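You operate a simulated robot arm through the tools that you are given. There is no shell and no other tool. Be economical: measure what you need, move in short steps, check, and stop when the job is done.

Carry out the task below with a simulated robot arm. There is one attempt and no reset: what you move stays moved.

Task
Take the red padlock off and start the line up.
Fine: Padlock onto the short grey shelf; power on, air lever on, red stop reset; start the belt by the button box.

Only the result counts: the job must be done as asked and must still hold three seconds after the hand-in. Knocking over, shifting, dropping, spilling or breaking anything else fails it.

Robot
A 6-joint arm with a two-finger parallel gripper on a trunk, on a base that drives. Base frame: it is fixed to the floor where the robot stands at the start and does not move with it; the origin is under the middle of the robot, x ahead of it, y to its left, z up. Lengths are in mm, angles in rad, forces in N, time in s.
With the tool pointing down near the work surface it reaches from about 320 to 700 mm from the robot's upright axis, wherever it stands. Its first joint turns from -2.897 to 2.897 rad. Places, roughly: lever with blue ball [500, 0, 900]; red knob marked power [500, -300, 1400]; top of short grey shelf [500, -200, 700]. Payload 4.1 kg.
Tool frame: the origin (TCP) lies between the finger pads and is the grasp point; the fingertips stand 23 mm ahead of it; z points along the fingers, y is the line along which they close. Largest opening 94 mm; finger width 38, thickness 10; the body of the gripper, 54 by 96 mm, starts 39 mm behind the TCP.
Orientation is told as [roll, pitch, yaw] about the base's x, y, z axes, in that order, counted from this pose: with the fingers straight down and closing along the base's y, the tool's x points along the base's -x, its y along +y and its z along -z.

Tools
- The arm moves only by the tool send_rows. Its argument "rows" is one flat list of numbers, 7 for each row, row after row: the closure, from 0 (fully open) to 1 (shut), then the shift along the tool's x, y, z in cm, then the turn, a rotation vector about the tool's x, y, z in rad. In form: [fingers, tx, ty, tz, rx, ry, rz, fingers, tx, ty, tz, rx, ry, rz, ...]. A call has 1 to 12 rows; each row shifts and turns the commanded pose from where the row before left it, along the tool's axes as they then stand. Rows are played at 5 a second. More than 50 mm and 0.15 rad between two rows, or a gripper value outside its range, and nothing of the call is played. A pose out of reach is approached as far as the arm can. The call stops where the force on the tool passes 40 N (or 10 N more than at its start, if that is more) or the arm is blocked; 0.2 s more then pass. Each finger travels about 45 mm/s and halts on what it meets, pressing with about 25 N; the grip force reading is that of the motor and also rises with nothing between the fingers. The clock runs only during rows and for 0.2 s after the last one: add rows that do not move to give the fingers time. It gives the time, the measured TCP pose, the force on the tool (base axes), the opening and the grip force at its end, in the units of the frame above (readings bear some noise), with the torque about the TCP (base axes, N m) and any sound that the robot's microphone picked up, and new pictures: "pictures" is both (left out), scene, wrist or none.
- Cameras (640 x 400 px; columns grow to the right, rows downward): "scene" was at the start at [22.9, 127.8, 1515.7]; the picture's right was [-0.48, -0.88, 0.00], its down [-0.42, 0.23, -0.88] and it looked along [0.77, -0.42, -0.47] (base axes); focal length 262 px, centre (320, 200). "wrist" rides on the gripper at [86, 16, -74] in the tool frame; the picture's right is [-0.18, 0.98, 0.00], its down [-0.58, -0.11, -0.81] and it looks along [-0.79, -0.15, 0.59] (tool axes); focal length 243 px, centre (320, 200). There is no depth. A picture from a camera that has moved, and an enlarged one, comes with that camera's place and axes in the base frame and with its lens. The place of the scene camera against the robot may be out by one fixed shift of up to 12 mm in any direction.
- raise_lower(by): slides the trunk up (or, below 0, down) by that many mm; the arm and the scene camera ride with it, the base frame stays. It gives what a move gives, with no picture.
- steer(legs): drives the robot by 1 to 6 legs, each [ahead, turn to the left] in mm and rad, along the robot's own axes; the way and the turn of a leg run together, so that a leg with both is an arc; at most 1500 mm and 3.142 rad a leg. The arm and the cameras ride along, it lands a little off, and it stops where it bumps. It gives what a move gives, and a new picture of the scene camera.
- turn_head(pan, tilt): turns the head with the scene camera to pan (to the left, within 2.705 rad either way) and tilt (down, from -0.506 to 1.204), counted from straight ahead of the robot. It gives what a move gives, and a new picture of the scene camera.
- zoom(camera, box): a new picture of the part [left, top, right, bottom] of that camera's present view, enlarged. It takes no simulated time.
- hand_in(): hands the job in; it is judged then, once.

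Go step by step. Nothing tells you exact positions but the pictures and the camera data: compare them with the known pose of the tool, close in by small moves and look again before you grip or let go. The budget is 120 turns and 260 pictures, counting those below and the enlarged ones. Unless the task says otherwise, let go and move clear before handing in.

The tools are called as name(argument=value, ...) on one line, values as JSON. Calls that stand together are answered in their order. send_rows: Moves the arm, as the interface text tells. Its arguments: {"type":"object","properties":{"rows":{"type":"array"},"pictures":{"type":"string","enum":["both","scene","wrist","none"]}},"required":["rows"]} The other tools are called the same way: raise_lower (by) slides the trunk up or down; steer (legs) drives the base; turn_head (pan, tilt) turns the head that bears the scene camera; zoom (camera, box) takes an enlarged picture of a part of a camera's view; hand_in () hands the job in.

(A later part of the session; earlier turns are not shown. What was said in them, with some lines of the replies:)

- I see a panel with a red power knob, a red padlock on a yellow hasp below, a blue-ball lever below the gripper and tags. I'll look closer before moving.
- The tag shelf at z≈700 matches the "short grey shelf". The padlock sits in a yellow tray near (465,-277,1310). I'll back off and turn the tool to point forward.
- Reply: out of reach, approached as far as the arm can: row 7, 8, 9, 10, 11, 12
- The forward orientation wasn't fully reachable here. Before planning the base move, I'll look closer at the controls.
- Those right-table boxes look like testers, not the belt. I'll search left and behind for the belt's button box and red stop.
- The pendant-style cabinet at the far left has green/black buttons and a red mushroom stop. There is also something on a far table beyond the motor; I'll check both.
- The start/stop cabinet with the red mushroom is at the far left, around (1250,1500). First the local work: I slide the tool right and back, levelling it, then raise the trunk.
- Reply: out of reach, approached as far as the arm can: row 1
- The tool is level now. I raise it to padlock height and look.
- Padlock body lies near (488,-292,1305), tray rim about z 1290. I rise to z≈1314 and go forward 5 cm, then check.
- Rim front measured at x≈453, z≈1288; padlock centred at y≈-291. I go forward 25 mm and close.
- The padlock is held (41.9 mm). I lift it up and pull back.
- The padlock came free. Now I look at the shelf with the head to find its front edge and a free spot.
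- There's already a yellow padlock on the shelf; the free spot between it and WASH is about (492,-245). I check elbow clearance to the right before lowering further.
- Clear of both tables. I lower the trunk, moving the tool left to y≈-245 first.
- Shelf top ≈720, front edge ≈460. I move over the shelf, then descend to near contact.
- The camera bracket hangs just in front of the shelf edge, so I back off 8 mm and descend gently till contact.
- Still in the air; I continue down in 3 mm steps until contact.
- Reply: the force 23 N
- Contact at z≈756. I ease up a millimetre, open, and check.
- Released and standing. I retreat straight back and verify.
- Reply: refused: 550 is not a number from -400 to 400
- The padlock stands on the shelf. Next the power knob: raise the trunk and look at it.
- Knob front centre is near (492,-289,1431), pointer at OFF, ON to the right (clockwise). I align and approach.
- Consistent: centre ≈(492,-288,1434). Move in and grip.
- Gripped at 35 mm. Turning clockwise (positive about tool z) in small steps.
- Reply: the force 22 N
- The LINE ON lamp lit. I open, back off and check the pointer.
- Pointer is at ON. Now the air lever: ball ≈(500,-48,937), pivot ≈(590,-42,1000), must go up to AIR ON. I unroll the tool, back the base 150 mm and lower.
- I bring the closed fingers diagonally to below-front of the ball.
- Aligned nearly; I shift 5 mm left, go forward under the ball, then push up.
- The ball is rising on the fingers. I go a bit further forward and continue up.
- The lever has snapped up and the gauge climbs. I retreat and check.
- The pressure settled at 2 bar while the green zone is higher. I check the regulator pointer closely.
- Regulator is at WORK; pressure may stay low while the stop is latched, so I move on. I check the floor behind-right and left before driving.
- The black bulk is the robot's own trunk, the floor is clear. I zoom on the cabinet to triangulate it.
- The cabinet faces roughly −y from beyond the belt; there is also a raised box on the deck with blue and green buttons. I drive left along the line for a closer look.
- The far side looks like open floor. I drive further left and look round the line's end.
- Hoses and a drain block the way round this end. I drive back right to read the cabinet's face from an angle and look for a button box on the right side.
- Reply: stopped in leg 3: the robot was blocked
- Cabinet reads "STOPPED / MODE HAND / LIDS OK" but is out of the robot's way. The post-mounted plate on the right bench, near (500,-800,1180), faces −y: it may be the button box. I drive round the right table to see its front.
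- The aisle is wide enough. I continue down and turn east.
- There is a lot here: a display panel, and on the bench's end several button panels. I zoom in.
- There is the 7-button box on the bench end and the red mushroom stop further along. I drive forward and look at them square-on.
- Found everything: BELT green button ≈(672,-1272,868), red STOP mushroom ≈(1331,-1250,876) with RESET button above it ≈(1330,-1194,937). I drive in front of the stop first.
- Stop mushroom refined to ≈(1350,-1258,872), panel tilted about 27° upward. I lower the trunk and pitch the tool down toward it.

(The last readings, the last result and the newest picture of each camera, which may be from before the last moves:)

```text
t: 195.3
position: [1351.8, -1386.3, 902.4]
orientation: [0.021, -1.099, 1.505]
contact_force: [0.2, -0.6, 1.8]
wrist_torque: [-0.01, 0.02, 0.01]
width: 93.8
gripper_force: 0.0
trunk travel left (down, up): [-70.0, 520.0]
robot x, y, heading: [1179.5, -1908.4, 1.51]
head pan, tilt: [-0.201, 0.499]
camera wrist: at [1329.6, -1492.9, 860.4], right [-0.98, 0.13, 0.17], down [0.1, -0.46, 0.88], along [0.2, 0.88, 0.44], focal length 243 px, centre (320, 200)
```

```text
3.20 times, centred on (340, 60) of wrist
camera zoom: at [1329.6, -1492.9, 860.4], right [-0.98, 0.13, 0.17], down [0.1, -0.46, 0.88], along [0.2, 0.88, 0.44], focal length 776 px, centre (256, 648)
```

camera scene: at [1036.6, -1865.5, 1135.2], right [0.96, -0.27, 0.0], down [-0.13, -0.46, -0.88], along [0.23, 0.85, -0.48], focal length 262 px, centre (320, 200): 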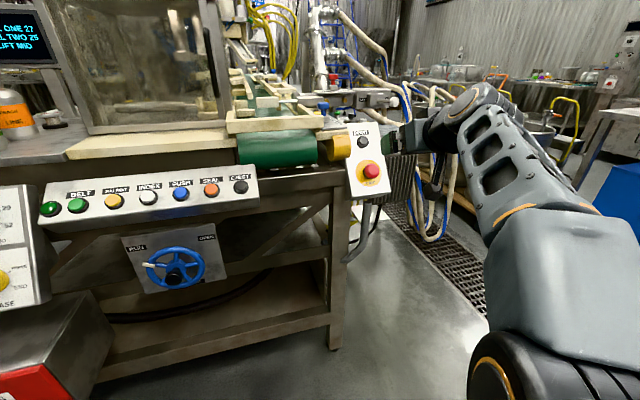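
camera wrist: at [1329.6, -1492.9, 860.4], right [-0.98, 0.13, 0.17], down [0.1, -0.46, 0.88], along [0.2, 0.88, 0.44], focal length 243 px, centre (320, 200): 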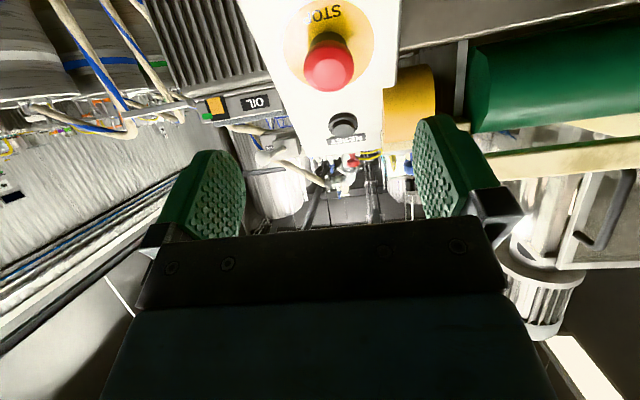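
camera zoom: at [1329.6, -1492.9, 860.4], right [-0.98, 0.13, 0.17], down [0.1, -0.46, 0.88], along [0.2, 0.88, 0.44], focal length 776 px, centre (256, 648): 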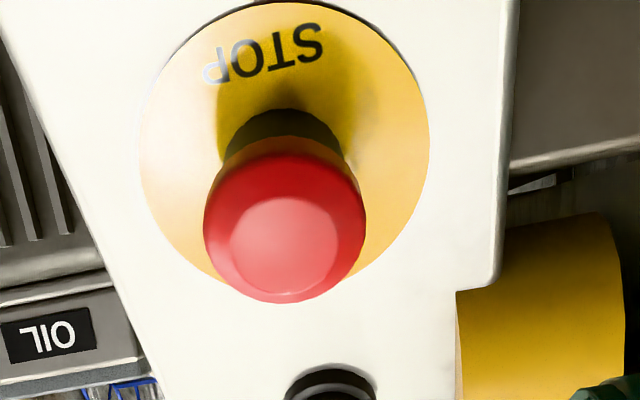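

Mushroom head is about 45 mm wide at ≈(1353,-1249,851) in wrist-camera terms. I narrow the fingers to ~62 mm and approach along the tool axis.

send_rows(rows=[0.34, -0.8, 0.4, 4, 0, 0, 0, 0.34, -0.9, 0.4, 3.5, 0, 0, 0, 0.34, 0, 0, 0, 0, 0, 0], pictures="wrist")

zoom(camera="scene", box=[310, 90, 430, 210])

```text
t: 196.1
position: [1342.9, -1312.0, 884.6]
orientation: [0.021, -1.099, 1.504]
contact_force: [0.4, 0.0, 0.1]
wrist_torque: [0.02, 0.0, 0.01]
width: 61.9
gripper_force: 0.1
trunk travel left (down, up): [-70.0, 520.0]
robot x, y, heading: [1183.9, -1910.8, 1.501]
head pan, tilt: [-0.201, 0.499]
camera wrist: at [1322.0, -1418.7, 841.6], right [-0.98, 0.13, 0.17], down [0.1, -0.46, 0.88], along [0.19, 0.88, 0.44], focal length 243 px, centre (320, 200)
```

wrist: 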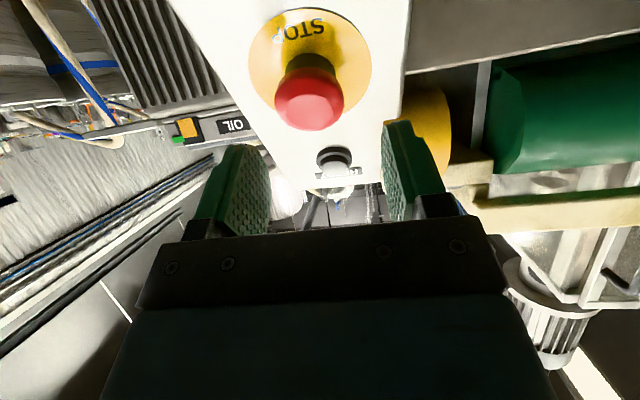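

```text
3.33 times, centred on (370, 150) of scene
camera zoom: at [1036.6, -1865.5, 1135.2], right [0.96, -0.27, 0.0], down [-0.13, -0.46, -0.88], along [0.23, 0.85, -0.48], focal length 872 px, centre (153, 367)
```

zoom: 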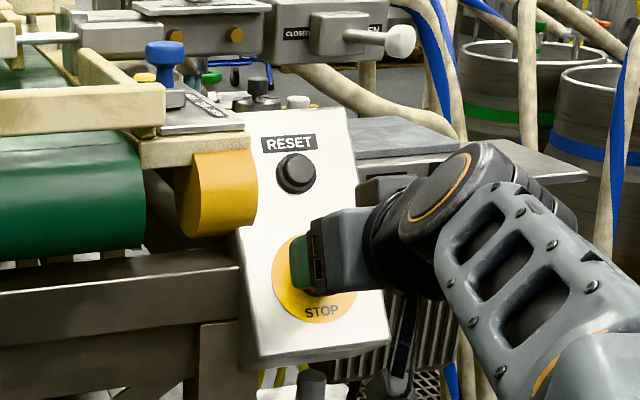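

send_rows(rows=[0.34, -0.5, -0.6, 2, 0, 0, 0, 0.34, -0.4, 0, 2.5, 0, 0, 0], pictures="wrist")

zoom(camera="scene", box=[310, 90, 430, 210])

```text
t: 196.7
position: [1351.7, -1266.3, 870.9]
orientation: [0.021, -1.101, 1.508]
contact_force: [-0.6, -0.6, 0.2]
wrist_torque: [0.0, -0.01, -0.02]
width: 62.0
gripper_force: 0.1
trunk travel left (down, up): [-70.0, 520.0]
robot x, y, heading: [1178.6, -1913.6, 1.501]
head pan, tilt: [-0.201, 0.499]
camera wrist: at [1331.6, -1372.0, 827.8], right [-0.98, 0.13, 0.17], down [0.1, -0.46, 0.88], along [0.19, 0.88, 0.44], focal length 243 px, centre (320, 200)
```

wrist: 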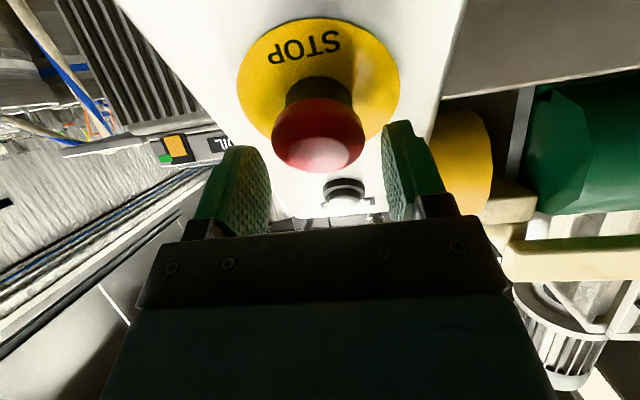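

```text
3.33 times, centred on (370, 150) of scene
camera zoom: at [1036.5, -1865.8, 1135.2], right [0.96, -0.27, 0.0], down [-0.13, -0.46, -0.88], along [0.23, 0.85, -0.48], focal length 872 px, centre (153, 367)
```

zoom: 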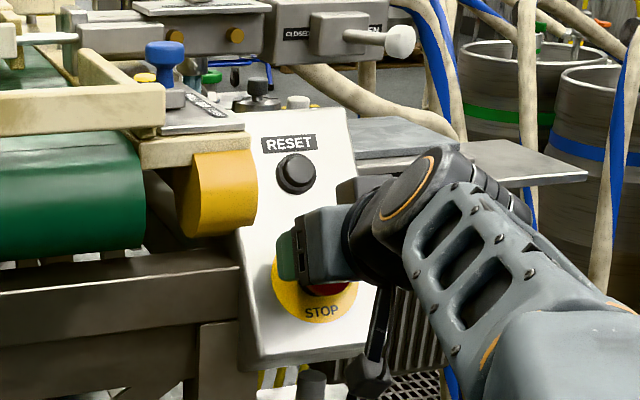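

Head is slightly lower than the tool axis; I shift 15 mm down the tool x and 20 mm forward, then close gently.

send_rows(rows=[0.34, 1.5, 0, 0, 0, 0, 0, 0.34, 0, 0, 1.0, 0, 0, 0, 0.34, 0, 0, 1.0, 0, 0, 0], pictures="wrist")

zoom(camera="scene", box=[310, 90, 430, 210])

```text
t: 197.6
position: [1356.2, -1262.3, 853.2]
orientation: [0.019, -1.096, 1.511]
contact_force: [-3.5, -24.0, 6.3]
wrist_torque: [-0.57, 0.3, 1.01]
width: 63.1
gripper_force: 1.5
trunk travel left (down, up): [-70.0, 520.0]
robot x, y, heading: [1180.7, -1913.4, 1.501]
head pan, tilt: [-0.201, 0.499]
stopped in row 3: the force on the tool passed its limit at 50 N (the readings are from after the stop); the commanded pose is now the measured one
camera wrist: at [1334.9, -1368.9, 809.3], right [-0.98, 0.13, 0.17], down [0.1, -0.46, 0.88], along [0.19, 0.88, 0.43], focal length 243 px, centre (320, 200)
```

wrist: 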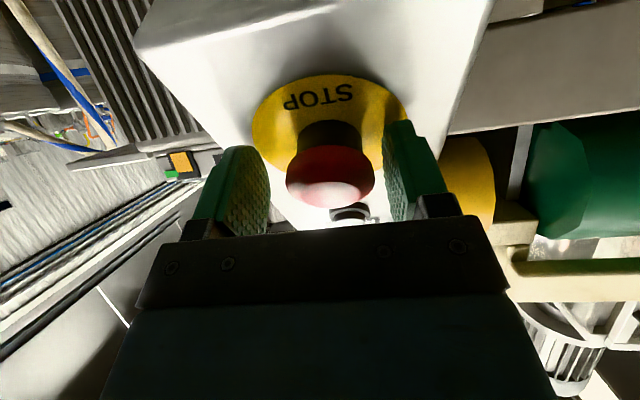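

```text
3.33 times, centred on (370, 150) of scene
camera zoom: at [1036.2, -1868.5, 1135.4], right [0.96, -0.27, 0.0], down [-0.13, -0.46, -0.88], along [0.23, 0.85, -0.48], focal length 872 px, centre (153, 367)
```

zoom: 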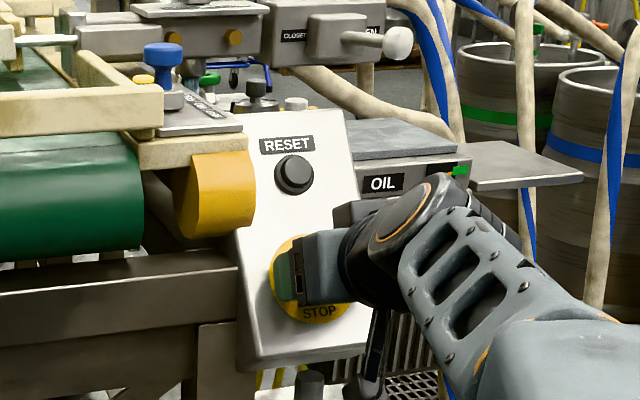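

A finger tip touched the panel; I back off 4 mm and close on the head, which now sits between the pads.

send_rows(rows=[0.34, 0, 0, -0.4, 0, 0, 0, 1, 0, 0, 0, 0, 0, 0, 1, 0, 0, 0, 0, 0, 0, 1, 0, 0, 0, 0, 0, 0, 1, 0, 0, 0, 0, 0, 0], pictures="wrist")

```text
t: 198.8
position: [1351.7, -1262.6, 851.7]
orientation: [0.018, -1.093, 1.516]
contact_force: [-32.9, 0.9, 4.8]
wrist_torque: [-0.16, 0.59, 0.59]
width: 43.3
gripper_force: 45.3
trunk travel left (down, up): [-70.0, 520.0]
robot x, y, heading: [1180.1, -1907.3, 1.504]
head pan, tilt: [-0.201, 0.499]
camera wrist: at [1331.0, -1369.2, 808.9], right [-0.98, 0.12, 0.17], down [0.1, -0.45, 0.89], along [0.19, 0.88, 0.43], focal length 243 px, centre (320, 200)
```

wrist: 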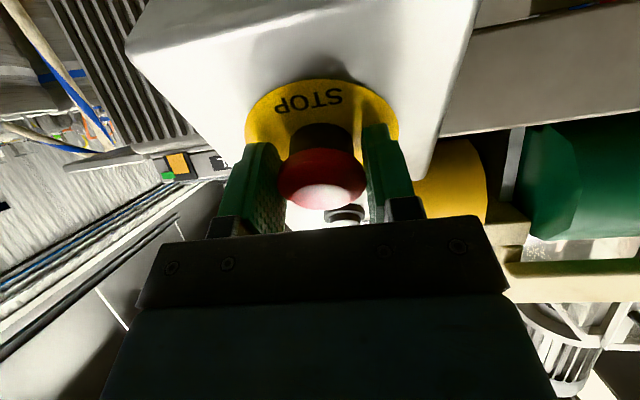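

Gripped. I relieve the side load and twist clockwise as for a latched stop.

send_rows(rows=[1, 0, 0.3, 0, 0, 0, 0, 1, 0, 0, 0, 0, 0, 0, 1, 0, 0, 0, 0, 0, 0.1, 1, 0, 0, 0, 0, 0, 0.1, 1, 0, 0, 0, 0, 0, 0.1], pictures="wrist")

```text
t: 200.0
position: [1349.7, -1263.1, 851.7]
orientation: [0.528, -1.009, 0.929]
contact_force: [-26.5, -1.6, -3.4]
wrist_torque: [-0.09, -1.43, 0.57]
width: 42.4
gripper_force: 45.0
trunk travel left (down, up): [-70.0, 520.0]
robot x, y, heading: [1177.5, -1910.4, 1.509]
head pan, tilt: [-0.201, 0.499]
camera wrist: at [1304.9, -1364.4, 816.4], right [-0.87, 0.25, 0.42], down [0.26, -0.49, 0.83], along [0.41, 0.84, 0.36], focal length 243 px, centre (320, 200)
```

wrist: 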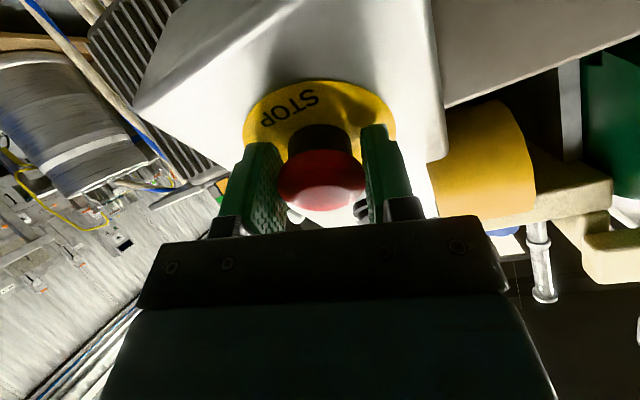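

send_rows(rows=[1, 0, 0.3, 0, 0, 0, 0.12, 1, 0, 0, 0, 0, 0, 0.12, 1, 0, 0, 0, 0, 0, 0.12, 1, 0, 0, 0, 0, 0, 0.12, 1, 0, 0, 0, 0, 0, 0], pictures="wrist")

```text
t: 201.2
position: [1350.0, -1263.6, 853.5]
orientation: [0.946, -0.676, 0.381]
contact_force: [-10.5, 5.4, 8.4]
wrist_torque: [-0.45, -1.11, -0.19]
width: 42.3
gripper_force: 44.7
trunk travel left (down, up): [-70.0, 520.0]
robot x, y, heading: [1178.5, -1906.7, 1.501]
head pan, tilt: [-0.201, 0.499]
camera wrist: at [1272.9, -1350.2, 843.3], right [-0.54, 0.4, 0.74], down [0.47, -0.59, 0.66], along [0.7, 0.7, 0.13], focal length 243 px, centre (320, 200)
```

wrist: 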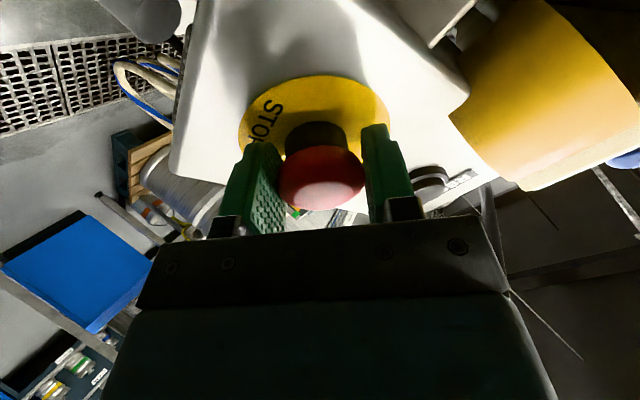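

No click yet; I try a gentle pull outward.

send_rows(rows=[1, 0, 0, -0.4, 0, 0, 0, 1, 0, 0, -0.4, 0, 0, 0, 1, 0, 0, -0.4, 0, 0, 0, 1, 0, 0, 0, 0, 0, 0], pictures="wrist")

```text
t: 202.2
position: [1350.4, -1273.5, 861.9]
orientation: [0.948, -0.678, 0.38]
contact_force: [-2.1, 15.4, 22.5]
wrist_torque: [-0.23, -0.1, -0.24]
width: 42.7
gripper_force: 45.6
trunk travel left (down, up): [-70.0, 520.0]
robot x, y, heading: [1180.4, -1907.5, 1.497]
head pan, tilt: [-0.201, 0.499]
heard: click
camera wrist: at [1272.9, -1360.3, 850.6], right [-0.55, 0.4, 0.74], down [0.46, -0.59, 0.66], along [0.7, 0.7, 0.14], focal length 243 px, centre (320, 200)
```

wrist: 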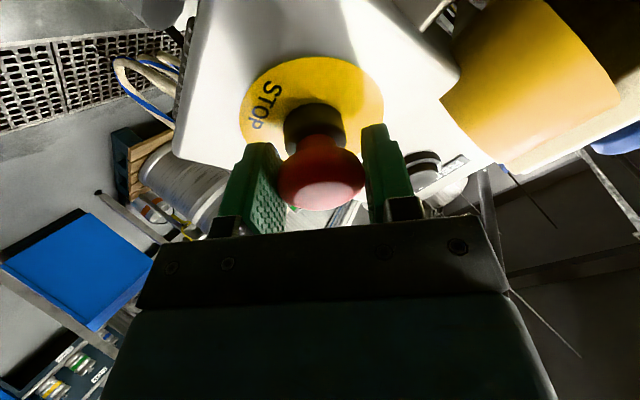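

A click: the stop is pulled out. I open, back off, unroll the tool and look.

send_rows(rows=[0.3, 0, 0, 0, 0, 0, 0, 0.3, 0, 0, 0, 0, 0, 0, 0.3, 0, 0, -3, 0, 0, 0, 0.3, 0, 0, -4, 0, 0, -0.13, 1, 0, 0, 0, 0, 0, -0.13, 1, 0, 0, 0, 0, 0, -0.13, 1, 0, 0, 0, 0, 0, -0.13, 1, 0, 0, 0, 0, 0, -0.13, 1, 0, 0, 0, 0, 0, -0.13], pictures="wrist")

zoom(camera="scene", box=[310, 90, 430, 210])

```text
t: 204.2
position: [1346.7, -1335.4, 890.5]
orientation: [0.015, -1.093, 1.515]
contact_force: [0.3, 0.0, 0.5]
wrist_torque: [0.0, 0.03, 0.01]
width: 0.1
gripper_force: 24.8
trunk travel left (down, up): [-70.0, 520.0]
robot x, y, heading: [1180.9, -1907.1, 1.507]
head pan, tilt: [-0.201, 0.499]
camera wrist: at [1325.4, -1441.2, 847.5], right [-0.98, 0.13, 0.17], down [0.1, -0.45, 0.89], along [0.19, 0.88, 0.43], focal length 243 px, centre (320, 200)
```

wrist: 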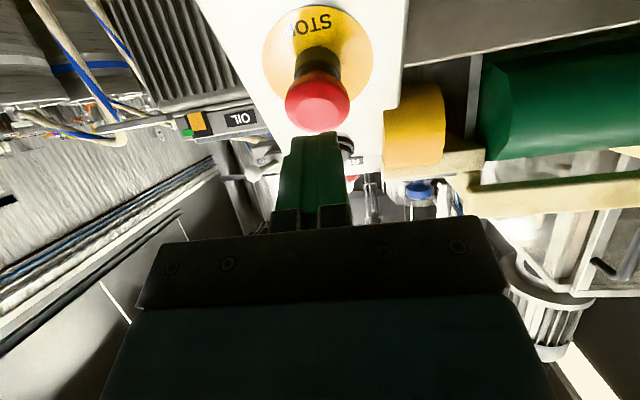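

```text
3.33 times, centred on (370, 150) of scene
camera zoom: at [1036.2, -1865.8, 1135.2], right [0.96, -0.27, 0.0], down [-0.13, -0.46, -0.88], along [0.23, 0.85, -0.48], focal length 872 px, centre (153, 367)
```

zoom: 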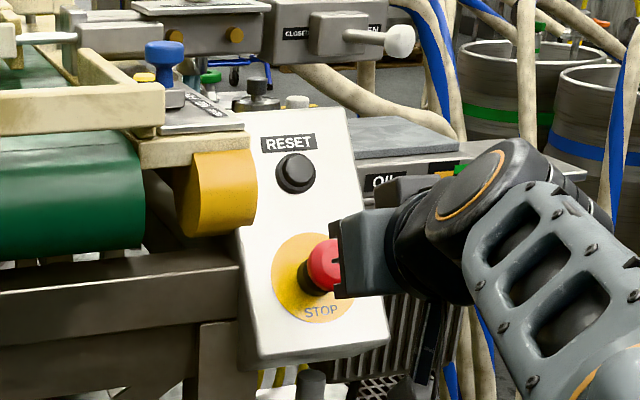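

The mushroom is out. Now RESET at ≈(1351,-1177,915): raise with closed fingers and align 60 mm in front.

send_rows(rows=[1, -4.7, 0.3, 0, 0, 0, 0, 1, -4.6, 0.25, 0, 0, 0, 0, 1, 0, 0, 4.6, 0, 0, 0], pictures="wrist")

zoom(camera="scene", box=[310, 90, 430, 210])

```text
t: 205.0
position: [1344.1, -1252.4, 953.9]
orientation: [0.021, -1.094, 1.511]
contact_force: [-0.4, -1.0, 0.4]
wrist_torque: [-0.04, 0.02, 0.01]
width: 0.1
gripper_force: 25.3
trunk travel left (down, up): [-70.0, 520.0]
robot x, y, heading: [1180.7, -1911.9, 1.501]
head pan, tilt: [-0.201, 0.499]
camera wrist: at [1323.1, -1359.5, 909.7], right [-0.98, 0.13, 0.17], down [0.1, -0.46, 0.89], along [0.19, 0.88, 0.43], focal length 243 px, centre (320, 200)
```

wrist: 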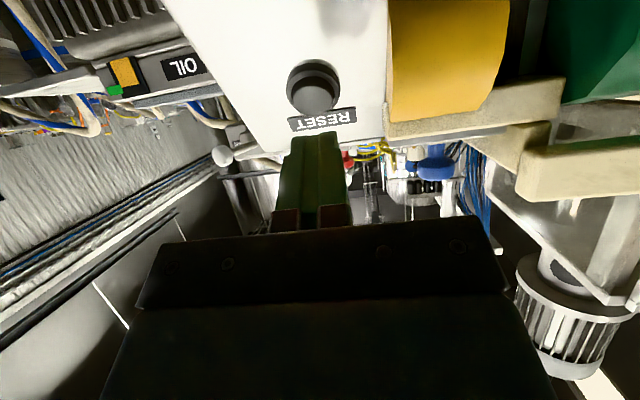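

```text
3.33 times, centred on (370, 150) of scene
camera zoom: at [1036.1, -1866.3, 1135.2], right [0.96, -0.27, 0.0], down [-0.13, -0.46, -0.88], along [0.23, 0.85, -0.48], focal length 872 px, centre (153, 367)
```

zoom: 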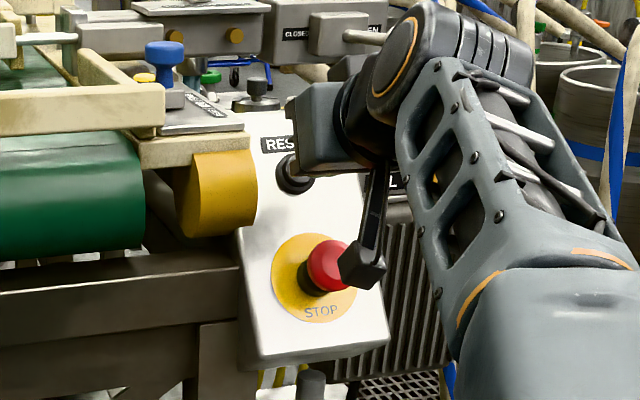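

The camera bracket would come close to the mushroom. I roll the tool −90° so that the camera sits on the free right side.

send_rows(rows=[1, 0, 0, -2, 0, 0, 0, 1, 0, 0, 0, 0, 0, -0.143, 1, 0, 0, 0, 0, 0, -0.143, 1, 0, 0, 0, 0, 0, -0.143, 1, 0, 0, 0, 0, 0, -0.143, 1, 0, 0, 0, 0, 0, -0.143, 1, 0, 0, 0, 0, 0, -0.143, 1, 0, 0, 0, 0, 0, -0.143, 1, 0, 0, 0, 0, 0, -0.143, 1, 0, 0, 0, 0, 0, -0.143, 1, 0, 0, 0, 0, 0, -0.143, 1, 0, 0, 0, 0, 0, -0.143], pictures="wrist")

zoom(camera="scene", box=[310, 90, 430, 210])

```text
t: 207.6
position: [1344.4, -1268.7, 960.4]
orientation: [-1.095, -0.005, 3.099]
contact_force: [-0.1, 0.5, -0.8]
wrist_torque: [0.01, -0.01, -0.01]
width: 0.1
gripper_force: 25.3
trunk travel left (down, up): [-70.0, 520.0]
robot x, y, heading: [1182.6, -1916.4, 1.496]
head pan, tilt: [-0.201, 0.499]
camera wrist: at [1428.3, -1347.6, 979.5], right [-0.21, -0.44, -0.87], down [-0.61, -0.64, 0.47], along [-0.77, 0.63, -0.14], focal length 243 px, centre (320, 200)
```

wrist: 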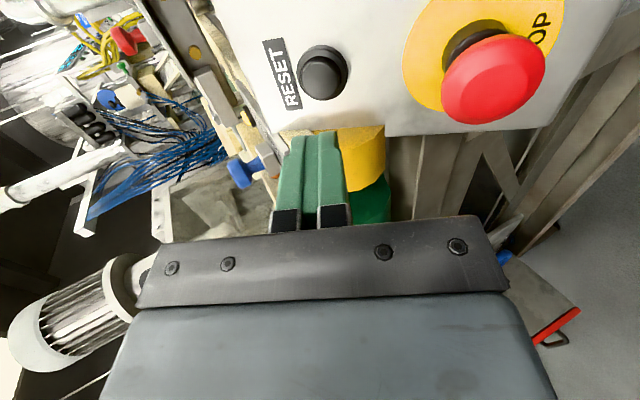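

```text
3.33 times, centred on (370, 150) of scene
camera zoom: at [1036.2, -1865.8, 1135.2], right [0.96, -0.27, 0.0], down [-0.13, -0.46, -0.88], along [0.23, 0.85, -0.48], focal length 872 px, centre (153, 367)
```

zoom: 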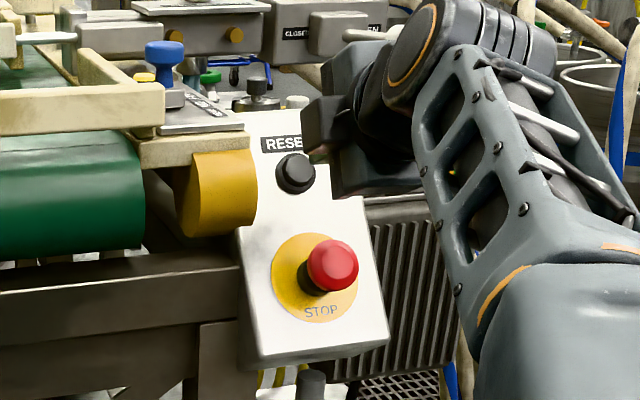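

RESET lies right on the tool axis, contact about 77 mm ahead. I advance and press.

send_rows(rows=[1, 0, 0.25, 4, 0, 0, 0, 1, 0, 0, 3, 0, 0, 0, 1, 0, 0, 0.4, 0, 0, 0, 1, 0, 0, 0.4, 0, 0, 0, 1, 0, 0, 0.3, 0, 0, 0, 1, 0, 0, 0.3, 0, 0, 0], pictures="wrist")

```text
t: 208.8
position: [1349.2, -1207.6, 932.7]
orientation: [-1.107, -0.004, 3.096]
contact_force: [-2.4, -16.8, 8.4]
wrist_torque: [-0.35, 0.13, 0.16]
width: 0.0
gripper_force: 25.0
trunk travel left (down, up): [-70.0, 520.0]
robot x, y, heading: [1179.3, -1911.8, 1.498]
head pan, tilt: [-0.201, 0.499]
heard: click
stopped in row 5: the force on the tool passed its limit at 42 N (the readings are from after the stop); the commanded pose is now the measured one
camera wrist: at [1432.3, -1286.0, 950.3], right [-0.21, -0.43, -0.88], down [-0.61, -0.65, 0.46], along [-0.77, 0.63, -0.13], focal length 243 px, centre (320, 200)
```

wrist: 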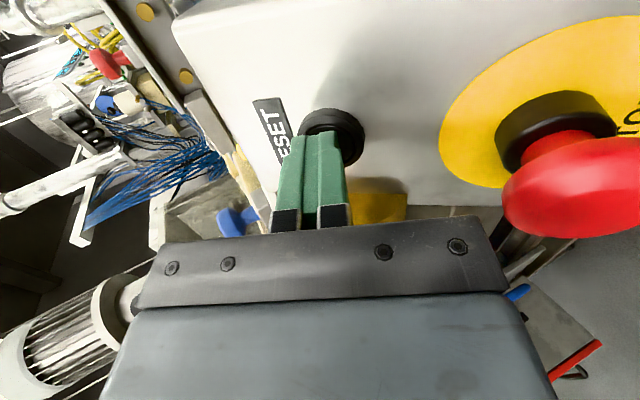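

RESET clicked. I back off, raise the arm, and drive over to the button box.

send_rows(rows=[1, 0, 0, -2, 0, 0, 0, 1, 0, 0, -4, 0, 0, 0, 1, 0, 0, -4, 0, 0, 0, 1, 0, 0, 0, 0, 0, 0], pictures="none")

raise_lower(by=200)

steer(legs=[[-250, 0], [0, 1.64], [560, 0], [0, -1.571]])

turn_head(pan=0.0, tilt=0.4)

```text
t: 209.8
position: [1347.9, -1290.0, 971.5]
orientation: [-1.094, -0.007, 3.097]
contact_force: [0.8, 0.3, 0.0]
wrist_torque: [0.01, 0.01, 0.0]
width: 0.1
gripper_force: 25.0
trunk travel left (down, up): [-70.0, 520.0]
robot x, y, heading: [1180.8, -1907.3, 1.501]
head pan, tilt: [-0.201, 0.499]
```

```text
t: 211.9
position: [1347.4, -1289.6, 1170.2]
orientation: [-1.097, -0.008, 3.099]
contact_force: [0.9, 0.1, 0.6]
wrist_torque: [-0.04, 0.0, 0.02]
width: 0.0
gripper_force: 24.7
trunk travel left (down, up): [-270.0, 320.0]
robot x, y, heading: [1175.5, -1909.5, 1.499]
head pan, tilt: [-0.201, 0.499]
```

```text
t: 224.3
position: [751.0, -1520.5, 1170.5]
orientation: [-1.096, -0.008, 3.127]
contact_force: [-0.4, 0.1, -0.1]
wrist_torque: [-0.02, 0.0, 0.0]
width: 0.0
gripper_force: 24.8
trunk travel left (down, up): [-270.0, 320.0]
robot x, y, heading: [602.1, -2146.6, 1.533]
head pan, tilt: [-0.201, 0.499]
camera scene: at [457.6, -2107.4, 1335.2], right [0.97, -0.24, 0.0], down [-0.11, -0.46, -0.88], along [0.21, 0.85, -0.48], focal length 262 px, centre (320, 200)
```

scene: 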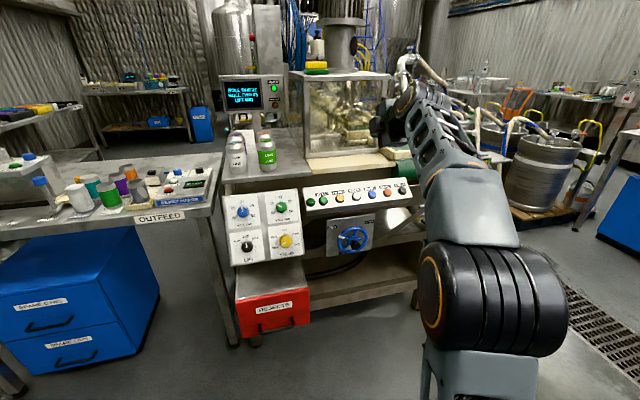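

```text
t: 225.1
position: [750.3, -1520.2, 1169.2]
orientation: [-1.097, -0.006, 3.128]
contact_force: [0.9, -0.2, 0.2]
wrist_torque: [0.0, 0.02, -0.02]
width: 0.0
gripper_force: 25.2
trunk travel left (down, up): [-270.0, 320.0]
robot x, y, heading: [599.9, -2148.0, 1.532]
head pan, tilt: [0.0, 0.4]
camera scene: at [439.6, -2103.2, 1344.3], right [1.0, -0.04, 0.0], down [-0.02, -0.39, -0.92], along [0.04, 0.92, -0.39], focal length 262 px, centre (320, 200)
```

scene: 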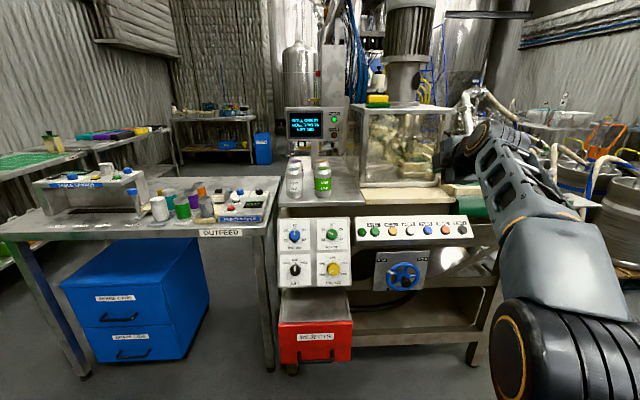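

steer(legs=[[210, 0]])

send_rows(rows=[1, -4.5, 0, 0, 0, 0, 0, 1, -4.3, 0, 0, 0, 0, 0], pictures="none")

raise_lower(by=-230)

turn_head(pan=-0.1, tilt=0.6)

zoom(camera="wrist", box=[0, 0, 640, 400])

```text
t: 226.7
position: [757.3, -1304.2, 1170.3]
orientation: [-1.097, -0.006, 3.131]
contact_force: [0.4, -0.2, 0.8]
wrist_torque: [0.03, 0.01, -0.02]
width: 0.5
gripper_force: 25.1
trunk travel left (down, up): [-270.0, 320.0]
robot x, y, heading: [612.6, -1928.1, 1.537]
head pan, tilt: [0.0, 0.4]
camera scene: at [447.7, -1886.8, 1344.3], right [1.0, -0.04, 0.0], down [-0.01, -0.39, -0.92], along [0.03, 0.92, -0.39], focal length 262 px, centre (320, 200)
```

scene: 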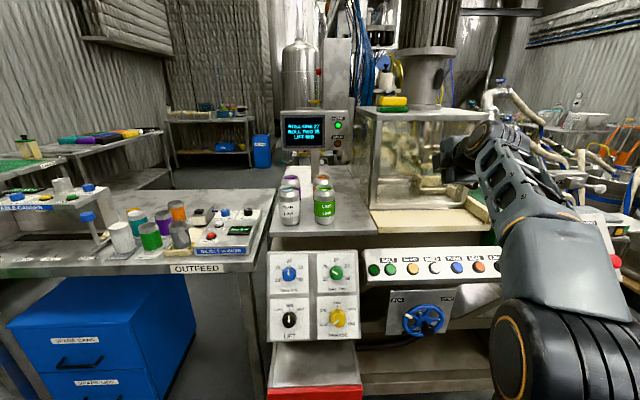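

```text
t: 227.3
position: [669.7, -1301.5, 1170.3]
orientation: [-1.096, -0.007, 3.133]
contact_force: [-0.3, 0.4, 0.0]
wrist_torque: [-0.01, 0.03, 0.0]
width: 0.1
gripper_force: 25.4
trunk travel left (down, up): [-270.0, 320.0]
robot x, y, heading: [608.2, -1928.9, 1.536]
head pan, tilt: [0.0, 0.4]
```

```text
t: 229.8
position: [669.7, -1302.4, 941.4]
orientation: [-1.095, -0.007, 3.131]
contact_force: [-0.5, -0.8, -0.5]
wrist_torque: [-0.04, 0.03, -0.01]
width: 0.0
gripper_force: 24.8
trunk travel left (down, up): [-40.0, 550.0]
robot x, y, heading: [608.2, -1930.8, 1.537]
head pan, tilt: [0.0, 0.4]
```

```text
t: 230.5
position: [668.7, -1301.5, 940.7]
orientation: [-1.096, -0.008, 3.131]
contact_force: [-0.1, 0.2, -0.1]
wrist_torque: [0.0, 0.0, 0.02]
width: 0.1
gripper_force: 24.5
trunk travel left (down, up): [-40.0, 550.0]
robot x, y, heading: [614.7, -1931.0, 1.532]
head pan, tilt: [-0.099, 0.6]
camera scene: at [456.3, -1891.6, 1096.2], right [0.99, -0.14, 0.0], down [-0.08, -0.56, -0.83], along [0.11, 0.82, -0.56], focal length 262 px, centre (320, 200)
```

scene: 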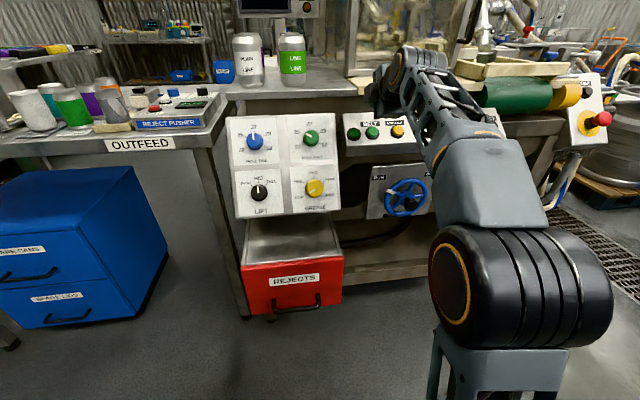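

```text
1.00 times, centred on (320, 200) of wrist (not enlarged: the box is as wide or as high as the picture)
camera zoom: at [755.4, -1377.4, 959.8], right [-0.19, -0.45, -0.87], down [-0.59, -0.66, 0.47], along [-0.79, 0.6, -0.13], focal length 243 px, centre (320, 200)
```

zoom: 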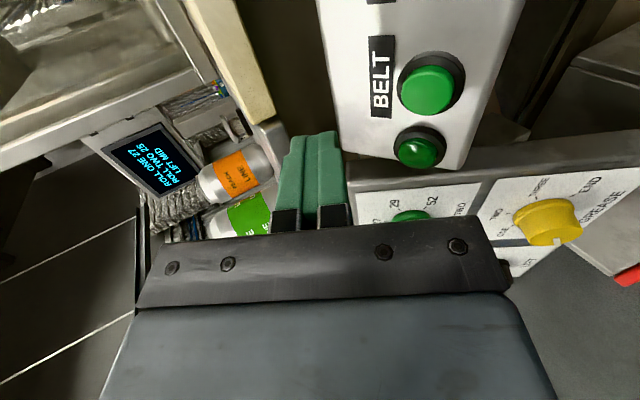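

Only BELT must be pressed; I move down toward its axis and re-measure.

send_rows(rows=[1, 0, 0, -2, 0, 0, 0, 1, -0.3, 4.5, 0, 0, 0, 0], pictures="wrist")

zoom(camera="scene", box=[330, 60, 450, 160])

```text
t: 231.1
position: [665.4, -1338.0, 911.5]
orientation: [-1.094, -0.005, 3.131]
contact_force: [0.3, 0.6, -0.1]
wrist_torque: [-0.01, 0.05, -0.02]
width: 0.0
gripper_force: 24.9
trunk travel left (down, up): [-40.0, 550.0]
robot x, y, heading: [614.2, -1931.2, 1.534]
head pan, tilt: [-0.099, 0.6]
camera wrist: at [751.0, -1414.4, 930.2], right [-0.19, -0.45, -0.87], down [-0.59, -0.66, 0.47], along [-0.79, 0.6, -0.13], focal length 243 px, centre (320, 200)
```

wrist: 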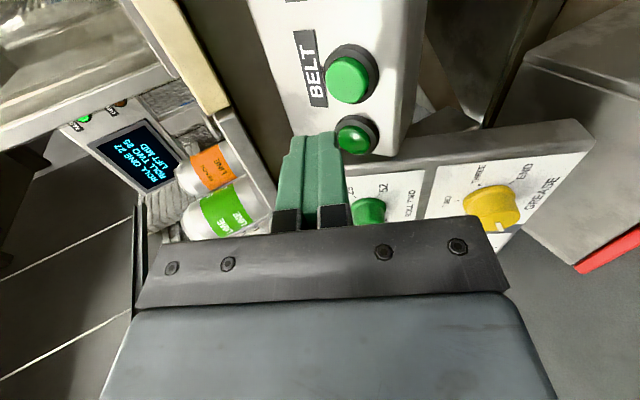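

```text
4.00 times, centred on (390, 110) of scene
camera zoom: at [456.3, -1891.5, 1096.1], right [0.99, -0.14, 0.0], down [-0.08, -0.56, -0.83], along [0.11, 0.82, -0.56], focal length 1046 px, centre (40, 560)
```

zoom: 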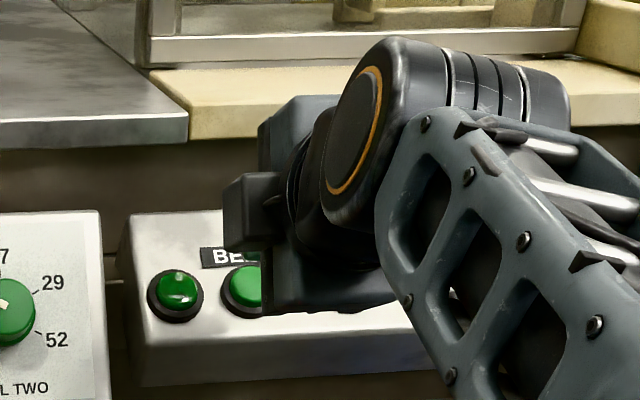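

BELT triangulated at (671,-1280,859). I align, approach and press.

send_rows(rows=[1, 0.55, 2, 0, 0, 0, 0, 1, 0, 0, 2.5, 0, 0, 0, 1, 0, 0, 1.8, 0, 0, 0], pictures="wrist")

zoom(camera="scene", box=[330, 60, 450, 160])

```text
t: 231.9
position: [670.0, -1312.0, 873.0]
orientation: [-1.095, -0.007, 3.131]
contact_force: [0.6, -0.7, 0.2]
wrist_torque: [-0.02, -0.02, 0.02]
width: 0.0
gripper_force: 25.2
trunk travel left (down, up): [-40.0, 550.0]
robot x, y, heading: [608.8, -1933.0, 1.531]
head pan, tilt: [-0.099, 0.6]
camera wrist: at [756.4, -1387.3, 891.3], right [-0.19, -0.45, -0.87], down [-0.59, -0.66, 0.47], along [-0.79, 0.6, -0.13], focal length 243 px, centre (320, 200)
```

wrist: 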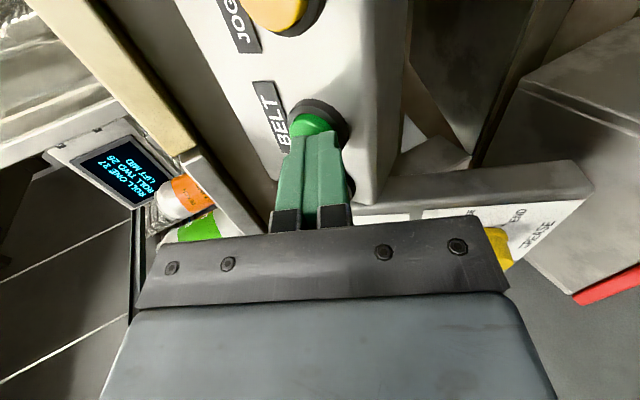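

```text
4.00 times, centred on (390, 110) of scene
camera zoom: at [456.3, -1892.0, 1096.1], right [0.99, -0.14, 0.0], down [-0.08, -0.56, -0.83], along [0.11, 0.82, -0.56], focal length 1046 px, centre (40, 560)
```

zoom: 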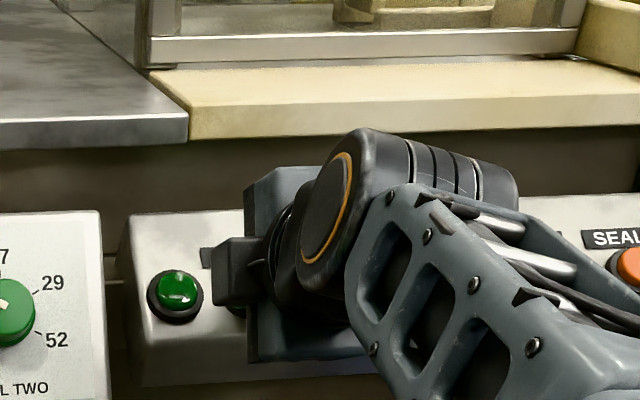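

send_rows(rows=[1, 0, 0, 0.5, 0, 0, 0, 1, 0, 0, 0.4, 0, 0, 0, 1, 0, 0, 0.3, 0, 0, 0, 1, 0, 0, 0.3, 0, 0, 0, 1, 0, 0, 0.3, 0, 0, 0, 1, 0, 0, 0.3, 0, 0, 0], pictures="wrist")

zoom(camera="scene", box=[330, 60, 450, 160])

```text
t: 233.3
position: [672.2, -1298.1, 869.1]
orientation: [-1.107, -0.004, 3.129]
contact_force: [-1.5, -28.6, 20.7]
wrist_torque: [-0.15, 0.07, 0.17]
width: 0.0
gripper_force: 25.3
trunk travel left (down, up): [-40.0, 550.0]
robot x, y, heading: [611.2, -1929.2, 1.535]
head pan, tilt: [-0.099, 0.6]
heard: click
camera wrist: at [758.0, -1373.6, 886.6], right [-0.19, -0.44, -0.88], down [-0.59, -0.67, 0.46], along [-0.79, 0.6, -0.13], focal length 243 px, centre (320, 200)
```

wrist: 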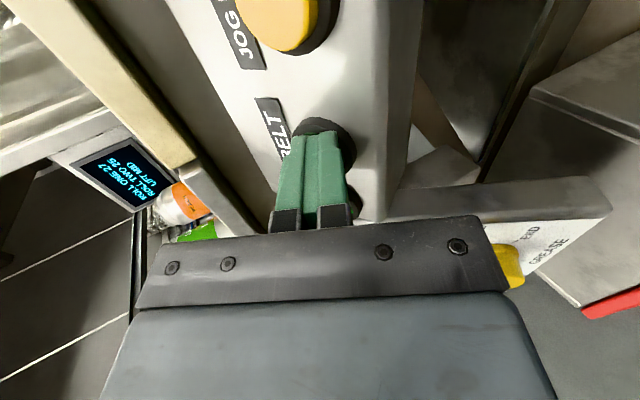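

```text
4.00 times, centred on (390, 110) of scene
camera zoom: at [456.0, -1895.6, 1096.5], right [0.99, -0.14, 0.0], down [-0.08, -0.56, -0.83], along [0.11, 0.82, -0.56], focal length 1046 px, centre (40, 560)
```

zoom: 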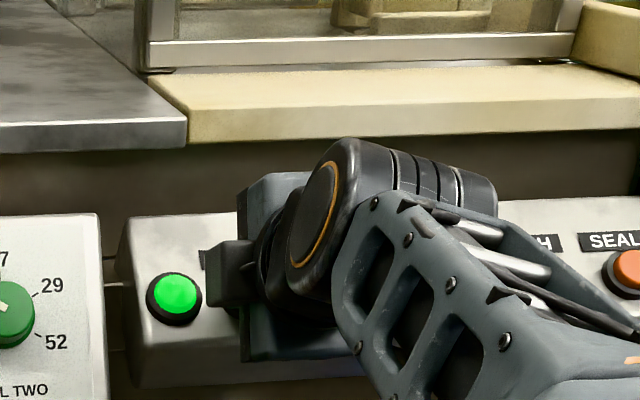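

Click, and the belt lamp is lit. I retract and check it stays on.

send_rows(rows=[1, 0, 0, -2, 0, 0, 0, 1, 0, 0, -4, 0, 0, 0, 1, 0, 0, -4, 0, 0, 0, 1, 0, 0, -3, 0, 0, 0, 1, 0, 0, 0, 0, 0, 0], pictures="wrist")

raise_lower(by=300)

turn_head(pan=-0.2, tilt=0.6)

zoom(camera="scene", box=[260, 110, 500, 270])

```text
t: 234.5
position: [672.3, -1407.7, 923.6]
orientation: [-1.093, -0.008, 3.132]
contact_force: [0.3, 0.0, 0.0]
wrist_torque: [0.03, -0.03, 0.04]
width: 0.0
gripper_force: 24.3
trunk travel left (down, up): [-40.0, 550.0]
robot x, y, heading: [605.1, -1927.4, 1.533]
head pan, tilt: [-0.099, 0.6]
camera wrist: at [758.4, -1483.9, 941.9], right [-0.19, -0.45, -0.87], down [-0.59, -0.66, 0.47], along [-0.79, 0.6, -0.13], focal length 243 px, centre (320, 200)
```

wrist: 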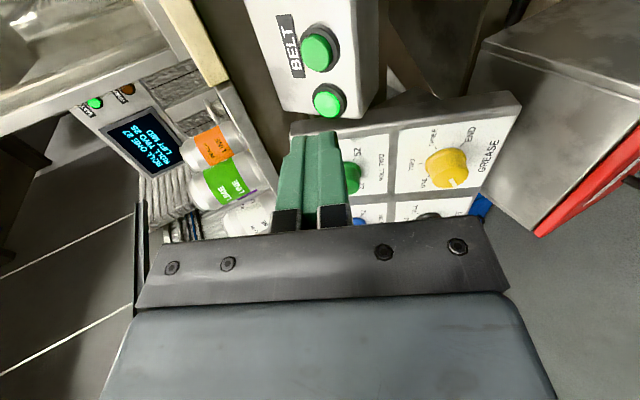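

```text
t: 237.5
position: [672.6, -1406.8, 1222.9]
orientation: [-1.097, -0.005, 3.132]
contact_force: [0.0, 0.1, 0.0]
wrist_torque: [0.02, 0.02, 0.01]
width: 0.2
gripper_force: 24.7
trunk travel left (down, up): [-340.0, 250.0]
robot x, y, heading: [607.1, -1931.2, 1.534]
head pan, tilt: [-0.099, 0.6]
```

```text
t: 238.2
position: [672.9, -1408.2, 1222.8]
orientation: [-1.096, -0.007, 3.131]
contact_force: [0.9, -0.5, -0.1]
wrist_torque: [0.02, 0.01, 0.0]
width: 0.0
gripper_force: 25.6
trunk travel left (down, up): [-340.0, 250.0]
robot x, y, heading: [609.8, -1930.3, 1.536]
head pan, tilt: [-0.201, 0.6]
camera scene: at [465.0, -1893.3, 1396.1], right [0.97, -0.23, 0.0], down [-0.13, -0.55, -0.83], along [0.19, 0.8, -0.56], focal length 262 px, centre (320, 200)
```

scene: 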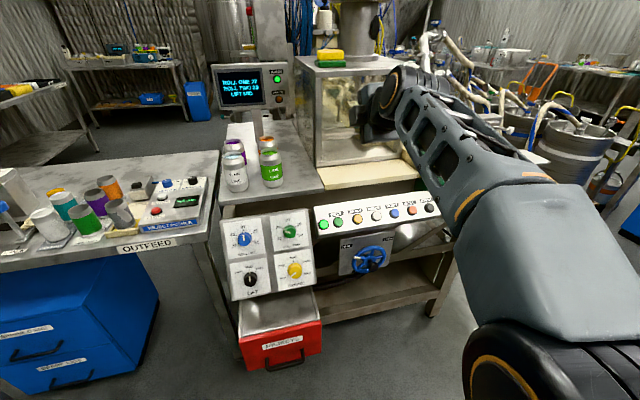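

```text
2.50 times, centred on (380, 190) of scene
camera zoom: at [465.0, -1893.3, 1396.1], right [0.97, -0.23, 0.0], down [-0.13, -0.55, -0.83], along [0.19, 0.8, -0.56], focal length 654 px, centre (170, 225)
```

zoom: 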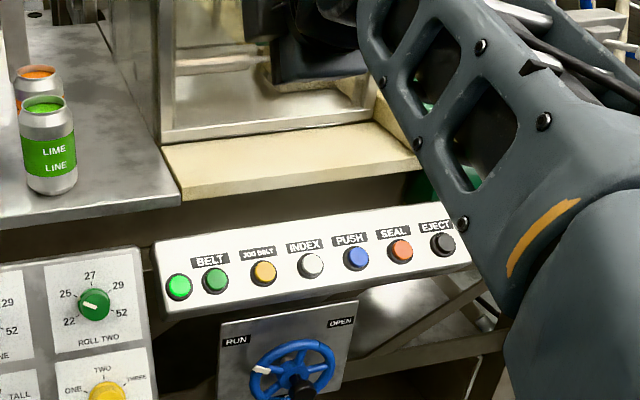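

The belt lamp stays lit, with the power on, the air lever up, the stop released and reset, and the padlock on the shelf. The arm is clear, so I hand in.

hand_in()

```text
The job is handed in.
```

I took the red padlock off and started the line, and the belt lamp was still lit when I handed in.

- **Padlock:** It stands upright on the short grey shelf, between the WASH tag and the yellow padlock already there.
- **Power:** The knob is at ON and the LINE ON lamp lit.
- **Air:** The lever is up at AIR ON. The gauge settled at 2 bar, below its green zone, with the air knob at WORK. I did not check the gauge again after the belt started.
- **Red stop:** I pulled it out until it clicked, then pressed RESET, which also clicked.
- **Belt:** I pressed BELT on the button box; it clicked and its lamp lit. I judged it by the lamp and did not see the belt itself move.

While driving, the robot was once blocked near the right-hand table, probably by the table itself. I backed off and saw nothing knocked over on it.
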